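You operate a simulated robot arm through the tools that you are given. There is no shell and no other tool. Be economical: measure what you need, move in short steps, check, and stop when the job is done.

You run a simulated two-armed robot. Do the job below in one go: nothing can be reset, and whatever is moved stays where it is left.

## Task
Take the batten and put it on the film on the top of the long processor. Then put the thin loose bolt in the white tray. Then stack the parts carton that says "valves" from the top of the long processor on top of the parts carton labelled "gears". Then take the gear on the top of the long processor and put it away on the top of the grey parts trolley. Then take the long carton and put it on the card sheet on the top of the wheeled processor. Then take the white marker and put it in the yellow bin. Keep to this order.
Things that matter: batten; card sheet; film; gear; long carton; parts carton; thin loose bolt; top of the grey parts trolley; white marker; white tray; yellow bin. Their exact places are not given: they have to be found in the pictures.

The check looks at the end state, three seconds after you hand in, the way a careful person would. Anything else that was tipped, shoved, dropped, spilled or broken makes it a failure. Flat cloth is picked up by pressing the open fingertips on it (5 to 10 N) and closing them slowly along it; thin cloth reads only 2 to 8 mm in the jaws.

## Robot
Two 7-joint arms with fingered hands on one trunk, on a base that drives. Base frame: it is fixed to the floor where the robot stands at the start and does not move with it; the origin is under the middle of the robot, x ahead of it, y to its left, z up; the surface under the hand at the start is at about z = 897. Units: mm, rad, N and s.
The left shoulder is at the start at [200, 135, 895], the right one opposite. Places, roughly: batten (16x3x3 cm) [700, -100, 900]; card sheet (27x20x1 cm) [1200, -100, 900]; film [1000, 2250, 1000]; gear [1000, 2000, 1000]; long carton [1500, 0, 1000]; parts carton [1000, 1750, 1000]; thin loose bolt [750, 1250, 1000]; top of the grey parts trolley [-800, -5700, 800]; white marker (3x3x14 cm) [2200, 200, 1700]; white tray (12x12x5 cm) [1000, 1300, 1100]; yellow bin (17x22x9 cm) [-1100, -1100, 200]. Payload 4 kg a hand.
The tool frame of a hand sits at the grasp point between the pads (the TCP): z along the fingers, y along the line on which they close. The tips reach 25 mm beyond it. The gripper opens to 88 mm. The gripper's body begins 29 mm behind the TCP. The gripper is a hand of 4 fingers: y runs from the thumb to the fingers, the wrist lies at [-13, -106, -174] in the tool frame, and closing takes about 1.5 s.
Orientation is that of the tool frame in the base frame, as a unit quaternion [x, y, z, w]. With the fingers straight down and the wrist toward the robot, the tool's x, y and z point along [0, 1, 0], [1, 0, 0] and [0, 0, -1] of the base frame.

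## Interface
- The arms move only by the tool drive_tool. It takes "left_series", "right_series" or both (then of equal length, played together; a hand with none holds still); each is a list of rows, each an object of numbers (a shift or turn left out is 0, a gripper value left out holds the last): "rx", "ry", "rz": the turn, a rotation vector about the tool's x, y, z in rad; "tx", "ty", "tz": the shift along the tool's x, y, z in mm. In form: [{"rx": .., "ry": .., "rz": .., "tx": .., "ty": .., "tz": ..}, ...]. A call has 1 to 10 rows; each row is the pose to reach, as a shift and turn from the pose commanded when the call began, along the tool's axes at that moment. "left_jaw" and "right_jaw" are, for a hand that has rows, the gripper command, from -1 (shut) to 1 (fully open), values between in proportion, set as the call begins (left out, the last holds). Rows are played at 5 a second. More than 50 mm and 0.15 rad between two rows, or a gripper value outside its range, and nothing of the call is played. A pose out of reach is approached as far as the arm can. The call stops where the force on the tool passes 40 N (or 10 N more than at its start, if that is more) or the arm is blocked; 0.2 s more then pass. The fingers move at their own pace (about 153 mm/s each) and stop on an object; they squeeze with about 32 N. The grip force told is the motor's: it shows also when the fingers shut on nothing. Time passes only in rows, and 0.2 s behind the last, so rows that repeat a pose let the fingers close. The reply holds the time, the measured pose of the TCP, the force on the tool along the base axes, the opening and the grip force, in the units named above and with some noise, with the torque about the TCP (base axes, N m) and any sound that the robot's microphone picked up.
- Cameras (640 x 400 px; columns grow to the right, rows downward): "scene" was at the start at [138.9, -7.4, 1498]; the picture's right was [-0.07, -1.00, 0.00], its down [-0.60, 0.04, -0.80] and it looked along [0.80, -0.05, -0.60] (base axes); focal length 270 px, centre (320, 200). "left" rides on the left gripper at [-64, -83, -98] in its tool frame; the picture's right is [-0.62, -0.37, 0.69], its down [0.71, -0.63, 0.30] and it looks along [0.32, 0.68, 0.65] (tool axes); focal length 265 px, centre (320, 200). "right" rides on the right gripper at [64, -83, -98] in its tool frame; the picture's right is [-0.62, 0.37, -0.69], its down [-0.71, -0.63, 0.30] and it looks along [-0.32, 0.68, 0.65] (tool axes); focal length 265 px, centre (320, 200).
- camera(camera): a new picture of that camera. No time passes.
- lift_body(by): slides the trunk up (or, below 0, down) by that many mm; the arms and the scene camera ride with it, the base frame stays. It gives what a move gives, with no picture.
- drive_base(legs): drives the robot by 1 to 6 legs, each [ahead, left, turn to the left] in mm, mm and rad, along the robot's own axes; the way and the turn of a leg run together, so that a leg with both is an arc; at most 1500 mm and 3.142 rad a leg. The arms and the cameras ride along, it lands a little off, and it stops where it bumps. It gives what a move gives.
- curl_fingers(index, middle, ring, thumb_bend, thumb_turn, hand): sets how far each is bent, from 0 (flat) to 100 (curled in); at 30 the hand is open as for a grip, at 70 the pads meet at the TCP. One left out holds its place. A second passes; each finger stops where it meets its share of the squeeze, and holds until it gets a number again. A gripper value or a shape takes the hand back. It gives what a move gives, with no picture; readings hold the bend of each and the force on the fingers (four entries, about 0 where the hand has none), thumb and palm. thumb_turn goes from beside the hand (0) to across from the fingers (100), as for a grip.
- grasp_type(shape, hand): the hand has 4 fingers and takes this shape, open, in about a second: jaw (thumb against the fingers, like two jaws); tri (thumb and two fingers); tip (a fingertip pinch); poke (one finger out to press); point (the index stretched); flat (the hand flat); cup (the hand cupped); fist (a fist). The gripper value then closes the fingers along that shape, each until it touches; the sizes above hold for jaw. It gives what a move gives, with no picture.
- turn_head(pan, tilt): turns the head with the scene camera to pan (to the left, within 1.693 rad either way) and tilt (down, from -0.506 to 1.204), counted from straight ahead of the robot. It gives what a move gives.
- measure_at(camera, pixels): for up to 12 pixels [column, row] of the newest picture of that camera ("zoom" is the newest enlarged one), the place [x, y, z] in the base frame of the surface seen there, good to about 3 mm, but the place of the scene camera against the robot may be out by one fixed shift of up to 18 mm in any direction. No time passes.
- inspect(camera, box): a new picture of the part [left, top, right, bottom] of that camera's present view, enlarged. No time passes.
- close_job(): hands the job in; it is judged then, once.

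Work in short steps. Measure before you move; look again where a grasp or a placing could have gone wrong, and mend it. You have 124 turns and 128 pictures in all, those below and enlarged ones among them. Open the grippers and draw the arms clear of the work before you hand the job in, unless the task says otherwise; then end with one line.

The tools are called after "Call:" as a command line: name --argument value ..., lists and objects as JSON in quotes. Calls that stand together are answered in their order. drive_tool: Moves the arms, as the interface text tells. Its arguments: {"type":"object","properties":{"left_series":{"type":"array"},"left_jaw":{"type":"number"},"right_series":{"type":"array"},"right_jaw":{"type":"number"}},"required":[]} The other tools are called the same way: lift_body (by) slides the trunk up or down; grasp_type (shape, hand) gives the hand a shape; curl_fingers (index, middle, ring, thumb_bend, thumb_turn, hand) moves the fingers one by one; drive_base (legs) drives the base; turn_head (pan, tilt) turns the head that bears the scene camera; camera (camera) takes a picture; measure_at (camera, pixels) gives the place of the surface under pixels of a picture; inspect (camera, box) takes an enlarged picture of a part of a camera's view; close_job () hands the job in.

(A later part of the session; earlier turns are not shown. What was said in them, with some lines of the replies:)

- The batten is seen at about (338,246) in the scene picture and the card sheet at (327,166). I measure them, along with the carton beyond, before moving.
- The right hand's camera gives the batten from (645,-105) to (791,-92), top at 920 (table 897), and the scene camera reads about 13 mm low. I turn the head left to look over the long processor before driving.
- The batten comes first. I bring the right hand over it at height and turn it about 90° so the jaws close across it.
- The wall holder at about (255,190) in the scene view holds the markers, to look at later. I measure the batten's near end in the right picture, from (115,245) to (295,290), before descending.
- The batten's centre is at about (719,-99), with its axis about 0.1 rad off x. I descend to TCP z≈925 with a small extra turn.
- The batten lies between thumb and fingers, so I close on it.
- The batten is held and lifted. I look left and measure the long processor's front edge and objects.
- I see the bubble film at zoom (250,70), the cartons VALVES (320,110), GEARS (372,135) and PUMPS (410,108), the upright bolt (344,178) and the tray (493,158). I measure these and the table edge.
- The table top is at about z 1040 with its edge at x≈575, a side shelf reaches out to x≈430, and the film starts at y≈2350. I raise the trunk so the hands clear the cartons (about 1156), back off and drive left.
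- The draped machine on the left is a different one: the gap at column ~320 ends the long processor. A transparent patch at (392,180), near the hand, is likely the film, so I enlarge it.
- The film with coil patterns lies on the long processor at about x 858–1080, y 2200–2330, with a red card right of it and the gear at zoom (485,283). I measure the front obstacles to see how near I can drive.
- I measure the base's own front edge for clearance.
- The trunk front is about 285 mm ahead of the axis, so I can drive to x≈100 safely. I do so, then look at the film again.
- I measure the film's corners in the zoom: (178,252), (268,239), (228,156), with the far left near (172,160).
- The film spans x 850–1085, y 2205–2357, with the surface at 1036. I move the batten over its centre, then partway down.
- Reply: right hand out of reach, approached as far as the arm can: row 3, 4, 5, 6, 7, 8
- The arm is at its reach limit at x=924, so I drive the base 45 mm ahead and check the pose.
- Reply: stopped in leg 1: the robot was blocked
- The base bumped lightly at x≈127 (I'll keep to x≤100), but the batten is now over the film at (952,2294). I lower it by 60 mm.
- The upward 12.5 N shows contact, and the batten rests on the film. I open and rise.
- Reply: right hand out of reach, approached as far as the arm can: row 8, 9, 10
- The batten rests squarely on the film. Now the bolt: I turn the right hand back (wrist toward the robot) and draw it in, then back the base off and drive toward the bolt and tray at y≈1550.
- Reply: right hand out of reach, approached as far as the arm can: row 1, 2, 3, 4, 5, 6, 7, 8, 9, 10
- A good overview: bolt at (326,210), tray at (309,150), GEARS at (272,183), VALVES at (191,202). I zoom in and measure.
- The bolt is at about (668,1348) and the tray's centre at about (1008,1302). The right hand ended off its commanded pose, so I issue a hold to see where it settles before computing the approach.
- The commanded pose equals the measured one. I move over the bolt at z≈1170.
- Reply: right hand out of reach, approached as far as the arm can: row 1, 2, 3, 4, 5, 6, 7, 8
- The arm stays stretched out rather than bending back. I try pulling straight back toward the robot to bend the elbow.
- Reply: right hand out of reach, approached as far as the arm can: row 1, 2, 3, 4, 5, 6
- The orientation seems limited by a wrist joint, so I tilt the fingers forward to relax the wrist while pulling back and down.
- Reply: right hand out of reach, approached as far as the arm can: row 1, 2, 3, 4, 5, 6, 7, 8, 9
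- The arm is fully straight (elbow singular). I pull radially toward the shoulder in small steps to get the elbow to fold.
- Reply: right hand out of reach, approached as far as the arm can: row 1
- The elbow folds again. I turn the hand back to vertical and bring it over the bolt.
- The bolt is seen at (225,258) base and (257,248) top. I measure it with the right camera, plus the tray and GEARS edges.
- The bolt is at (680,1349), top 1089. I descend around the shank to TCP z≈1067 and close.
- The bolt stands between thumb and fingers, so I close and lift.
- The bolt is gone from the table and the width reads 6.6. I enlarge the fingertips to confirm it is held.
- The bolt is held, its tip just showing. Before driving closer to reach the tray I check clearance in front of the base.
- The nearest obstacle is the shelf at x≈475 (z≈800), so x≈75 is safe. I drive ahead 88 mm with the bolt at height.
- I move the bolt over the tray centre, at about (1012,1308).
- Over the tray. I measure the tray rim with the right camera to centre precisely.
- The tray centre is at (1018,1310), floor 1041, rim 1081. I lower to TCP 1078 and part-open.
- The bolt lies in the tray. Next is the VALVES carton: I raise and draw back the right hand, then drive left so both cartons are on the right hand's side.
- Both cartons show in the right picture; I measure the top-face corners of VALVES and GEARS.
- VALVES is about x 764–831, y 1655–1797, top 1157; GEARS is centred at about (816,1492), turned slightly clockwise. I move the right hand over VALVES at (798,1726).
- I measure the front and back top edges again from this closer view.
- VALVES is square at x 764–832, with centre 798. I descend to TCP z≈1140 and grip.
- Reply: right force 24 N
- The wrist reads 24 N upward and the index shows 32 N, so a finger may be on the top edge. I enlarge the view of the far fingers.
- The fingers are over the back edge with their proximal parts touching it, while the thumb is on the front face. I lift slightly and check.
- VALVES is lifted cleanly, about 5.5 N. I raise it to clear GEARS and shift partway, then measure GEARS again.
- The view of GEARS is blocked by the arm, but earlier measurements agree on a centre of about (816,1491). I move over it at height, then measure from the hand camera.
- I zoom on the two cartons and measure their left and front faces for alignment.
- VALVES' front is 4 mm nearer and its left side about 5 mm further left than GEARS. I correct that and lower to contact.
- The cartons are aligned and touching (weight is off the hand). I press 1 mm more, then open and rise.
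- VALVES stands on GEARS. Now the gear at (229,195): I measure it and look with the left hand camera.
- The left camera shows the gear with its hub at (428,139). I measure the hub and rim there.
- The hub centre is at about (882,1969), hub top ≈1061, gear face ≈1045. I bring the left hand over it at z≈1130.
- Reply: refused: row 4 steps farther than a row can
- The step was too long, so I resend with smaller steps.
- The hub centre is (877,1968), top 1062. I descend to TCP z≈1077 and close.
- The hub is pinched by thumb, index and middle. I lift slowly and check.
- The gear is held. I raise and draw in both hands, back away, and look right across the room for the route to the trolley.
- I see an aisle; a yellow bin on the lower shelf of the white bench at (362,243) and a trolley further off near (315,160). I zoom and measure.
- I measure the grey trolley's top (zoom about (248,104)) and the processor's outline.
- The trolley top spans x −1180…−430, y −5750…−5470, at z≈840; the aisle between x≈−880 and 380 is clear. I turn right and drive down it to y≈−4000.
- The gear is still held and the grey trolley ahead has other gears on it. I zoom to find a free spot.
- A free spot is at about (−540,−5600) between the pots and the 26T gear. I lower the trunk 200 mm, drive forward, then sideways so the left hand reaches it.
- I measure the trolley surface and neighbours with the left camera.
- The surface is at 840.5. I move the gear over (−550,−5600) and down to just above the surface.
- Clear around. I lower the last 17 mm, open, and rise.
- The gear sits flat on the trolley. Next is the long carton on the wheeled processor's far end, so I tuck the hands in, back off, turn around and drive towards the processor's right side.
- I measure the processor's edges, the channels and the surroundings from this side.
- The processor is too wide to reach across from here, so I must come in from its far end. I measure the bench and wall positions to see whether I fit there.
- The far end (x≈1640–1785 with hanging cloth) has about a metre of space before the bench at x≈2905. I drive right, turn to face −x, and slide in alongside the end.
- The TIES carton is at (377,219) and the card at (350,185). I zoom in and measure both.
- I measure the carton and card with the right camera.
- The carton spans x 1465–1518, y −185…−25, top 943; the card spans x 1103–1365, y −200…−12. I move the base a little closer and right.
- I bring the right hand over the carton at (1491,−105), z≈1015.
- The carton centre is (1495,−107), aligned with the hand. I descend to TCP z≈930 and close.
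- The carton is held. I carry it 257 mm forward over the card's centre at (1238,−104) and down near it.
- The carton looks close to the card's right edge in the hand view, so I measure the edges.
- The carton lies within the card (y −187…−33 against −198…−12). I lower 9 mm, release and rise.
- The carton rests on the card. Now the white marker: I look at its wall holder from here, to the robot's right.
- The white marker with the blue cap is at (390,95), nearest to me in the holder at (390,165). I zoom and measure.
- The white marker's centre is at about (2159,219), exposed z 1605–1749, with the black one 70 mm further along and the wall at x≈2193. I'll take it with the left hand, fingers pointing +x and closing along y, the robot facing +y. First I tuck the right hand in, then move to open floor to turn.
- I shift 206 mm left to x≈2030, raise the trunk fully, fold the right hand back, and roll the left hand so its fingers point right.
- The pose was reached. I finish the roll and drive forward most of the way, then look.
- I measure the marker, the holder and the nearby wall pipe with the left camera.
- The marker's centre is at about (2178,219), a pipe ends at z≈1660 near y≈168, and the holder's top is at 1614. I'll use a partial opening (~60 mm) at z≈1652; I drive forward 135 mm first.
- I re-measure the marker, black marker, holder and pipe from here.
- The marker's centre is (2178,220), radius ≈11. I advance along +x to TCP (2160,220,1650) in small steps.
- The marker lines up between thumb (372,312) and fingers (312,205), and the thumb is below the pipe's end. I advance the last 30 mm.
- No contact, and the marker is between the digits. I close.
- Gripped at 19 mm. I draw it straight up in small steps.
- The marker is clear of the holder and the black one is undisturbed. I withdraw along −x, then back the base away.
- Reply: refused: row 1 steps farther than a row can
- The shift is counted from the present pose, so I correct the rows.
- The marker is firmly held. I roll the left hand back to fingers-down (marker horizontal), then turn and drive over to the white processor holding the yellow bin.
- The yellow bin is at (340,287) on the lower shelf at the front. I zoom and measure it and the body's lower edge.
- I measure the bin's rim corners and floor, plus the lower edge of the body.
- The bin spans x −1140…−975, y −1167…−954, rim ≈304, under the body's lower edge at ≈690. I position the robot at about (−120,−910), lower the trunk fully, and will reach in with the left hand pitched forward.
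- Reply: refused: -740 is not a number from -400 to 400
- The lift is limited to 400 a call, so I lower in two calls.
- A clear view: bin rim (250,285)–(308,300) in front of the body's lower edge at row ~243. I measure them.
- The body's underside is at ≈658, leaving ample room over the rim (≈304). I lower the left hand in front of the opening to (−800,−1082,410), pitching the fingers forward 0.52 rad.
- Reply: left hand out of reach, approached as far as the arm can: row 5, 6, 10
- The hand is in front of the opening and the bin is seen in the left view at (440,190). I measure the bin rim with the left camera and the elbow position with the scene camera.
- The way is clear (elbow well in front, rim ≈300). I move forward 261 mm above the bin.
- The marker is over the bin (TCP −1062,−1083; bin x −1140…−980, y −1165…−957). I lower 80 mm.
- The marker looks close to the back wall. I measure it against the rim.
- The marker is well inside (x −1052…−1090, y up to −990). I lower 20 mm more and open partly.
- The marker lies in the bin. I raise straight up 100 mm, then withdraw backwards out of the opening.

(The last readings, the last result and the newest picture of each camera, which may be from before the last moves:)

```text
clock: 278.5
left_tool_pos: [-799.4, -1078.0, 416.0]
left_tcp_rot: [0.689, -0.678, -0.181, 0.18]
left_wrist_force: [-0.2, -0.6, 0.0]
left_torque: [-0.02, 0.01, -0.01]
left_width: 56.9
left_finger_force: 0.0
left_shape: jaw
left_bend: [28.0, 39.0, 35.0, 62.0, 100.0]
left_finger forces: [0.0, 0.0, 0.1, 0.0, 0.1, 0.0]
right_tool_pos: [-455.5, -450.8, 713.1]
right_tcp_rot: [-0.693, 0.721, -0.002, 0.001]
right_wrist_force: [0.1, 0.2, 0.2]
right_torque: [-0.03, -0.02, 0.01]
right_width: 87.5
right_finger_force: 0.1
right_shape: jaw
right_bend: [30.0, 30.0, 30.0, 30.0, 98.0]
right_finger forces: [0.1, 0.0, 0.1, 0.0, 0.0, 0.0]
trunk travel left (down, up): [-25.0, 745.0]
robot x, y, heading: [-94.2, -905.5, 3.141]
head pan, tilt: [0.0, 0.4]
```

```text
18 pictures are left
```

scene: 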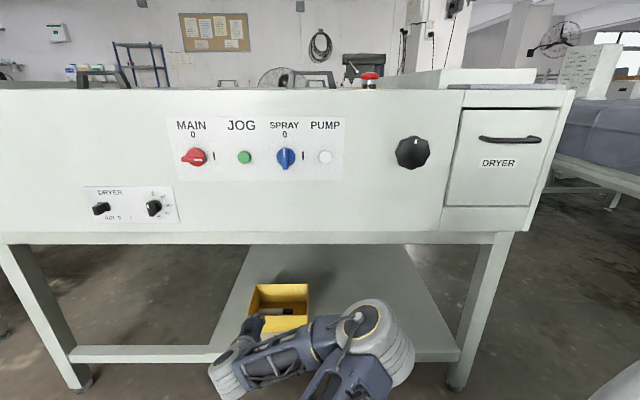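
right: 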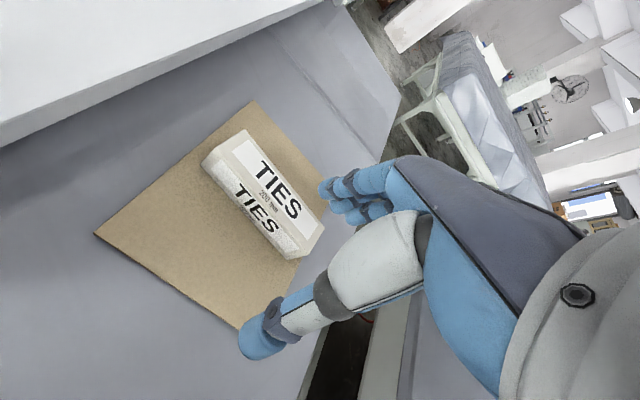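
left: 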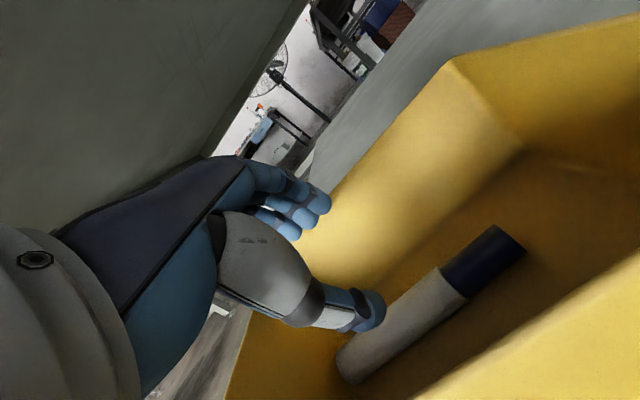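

The marker is in the bin. I open the hand fully, back off a little, and take a last look towards the stacked cartons.

Call:
drive_tool --left_series '[{"ty": -20}, {"ty": -40}, {"ty": -40}, {"ty": -40}]' --left_jaw 1

Call:
drive_base --legs '[[-80, 0, 0]]'

Call:
turn_head --pan -1.69 --tilt 0.1

Call:
camera --camera "scene"

```text
clock: 279.5
left_tool_pos: [-742.3, -1087.9, 416.6]
left_tcp_rot: [0.689, -0.678, -0.18, 0.18]
left_wrist_force: [-0.1, 0.0, -0.7]
left_torque: [0.02, 0.03, 0.01]
left_width: 88.1
left_finger_force: 0.1
left_shape: jaw
left_bend: [30.0, 30.0, 30.0, 30.0, 98.0]
left_finger forces: [0.0, 0.0, 0.0, 0.0, 0.1, 0.1]
left hand out of reach, approached as far as the arm can: row 1, 2, 3, 4
right_tool_pos: [-456.1, -451.2, 712.9]
right_tcp_rot: [-0.694, 0.72, -0.002, 0.001]
right_wrist_force: [-0.7, -0.4, -0.7]
right_torque: [-0.02, -0.02, 0.02]
right_width: 87.6
right_finger_force: 0.0
right_shape: jaw
right_bend: [30.0, 30.0, 30.0, 30.0, 98.0]
right_finger forces: [0.0, 0.0, 0.0, 0.0, 0.0, 0.0]
trunk travel left (down, up): [-25.0, 745.0]
robot x, y, heading: [-96.4, -905.1, 3.139]
head pan, tilt: [0.0, 0.4]
```

```text
clock: 280.5
left_tool_pos: [-663.8, -1087.7, 416.5]
left_tcp_rot: [0.689, -0.678, -0.18, 0.181]
left_wrist_force: [0.3, -0.6, 0.2]
left_torque: [-0.01, 0.01, -0.03]
left_width: 87.9
left_finger_force: 0.1
left_shape: jaw
left_bend: [30.0, 30.0, 30.0, 30.0, 98.0]
left_finger forces: [0.0, 0.1, 0.0, 0.1, 0.0, 0.0]
right_tool_pos: [-375.4, -451.1, 712.1]
right_tcp_rot: [-0.693, 0.721, -0.002, 0.001]
right_wrist_force: [0.0, 0.3, -0.4]
right_torque: [0.02, -0.02, 0.01]
right_width: 87.6
right_finger_force: 0.1
right_shape: jaw
right_bend: [30.0, 30.0, 30.0, 30.0, 98.0]
right_finger forces: [0.1, 0.0, 0.1, 0.1, 0.0, 0.1]
trunk travel left (down, up): [-25.0, 745.0]
robot x, y, heading: [-15.3, -909.0, 3.143]
head pan, tilt: [0.0, 0.4]
```

```text
clock: 282.2
left_tool_pos: [-663.8, -1088.1, 418.7]
left_tcp_rot: [0.689, -0.678, -0.181, 0.18]
left_wrist_force: [0.6, -0.6, 0.4]
left_torque: [0.02, 0.02, -0.01]
left_width: 88.0
left_finger_force: 0.0
left_shape: jaw
left_bend: [30.0, 30.0, 30.0, 30.0, 98.0]
left_finger forces: [0.0, 0.1, 0.0, 0.0, 0.0, 0.0]
right_tool_pos: [-374.9, -450.8, 711.9]
right_tcp_rot: [-0.693, 0.721, -0.001, 0.002]
right_wrist_force: [-0.4, 0.1, 0.0]
right_torque: [-0.01, 0.03, 0.0]
right_width: 87.3
right_finger_force: 0.0
right_shape: jaw
right_bend: [30.0, 30.0, 30.0, 30.0, 98.0]
right_finger forces: [0.0, 0.1, 0.0, 0.0, 0.0, 0.0]
trunk travel left (down, up): [-25.0, 745.0]
robot x, y, heading: [-17.5, -908.1, 3.138]
head pan, tilt: [-1.689, 0.099]
```

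```text
17 pictures are left
```

scene: 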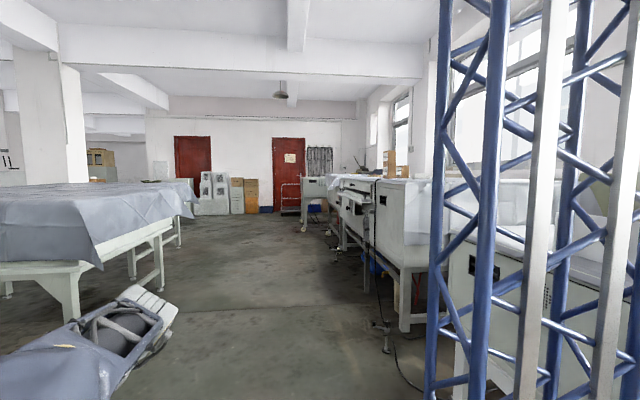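

The stack still stands, seen at (393,165), both hands are empty and open, and the arms are clear. I hand the job in.

Call:
close_job

```text
The job is handed in.
```

All six items were moved in the order you gave, and the job is handed in. The base bumped something low in front of the long processor once, at about x = 127 mm; it stopped there, and I saw nothing disturbed.
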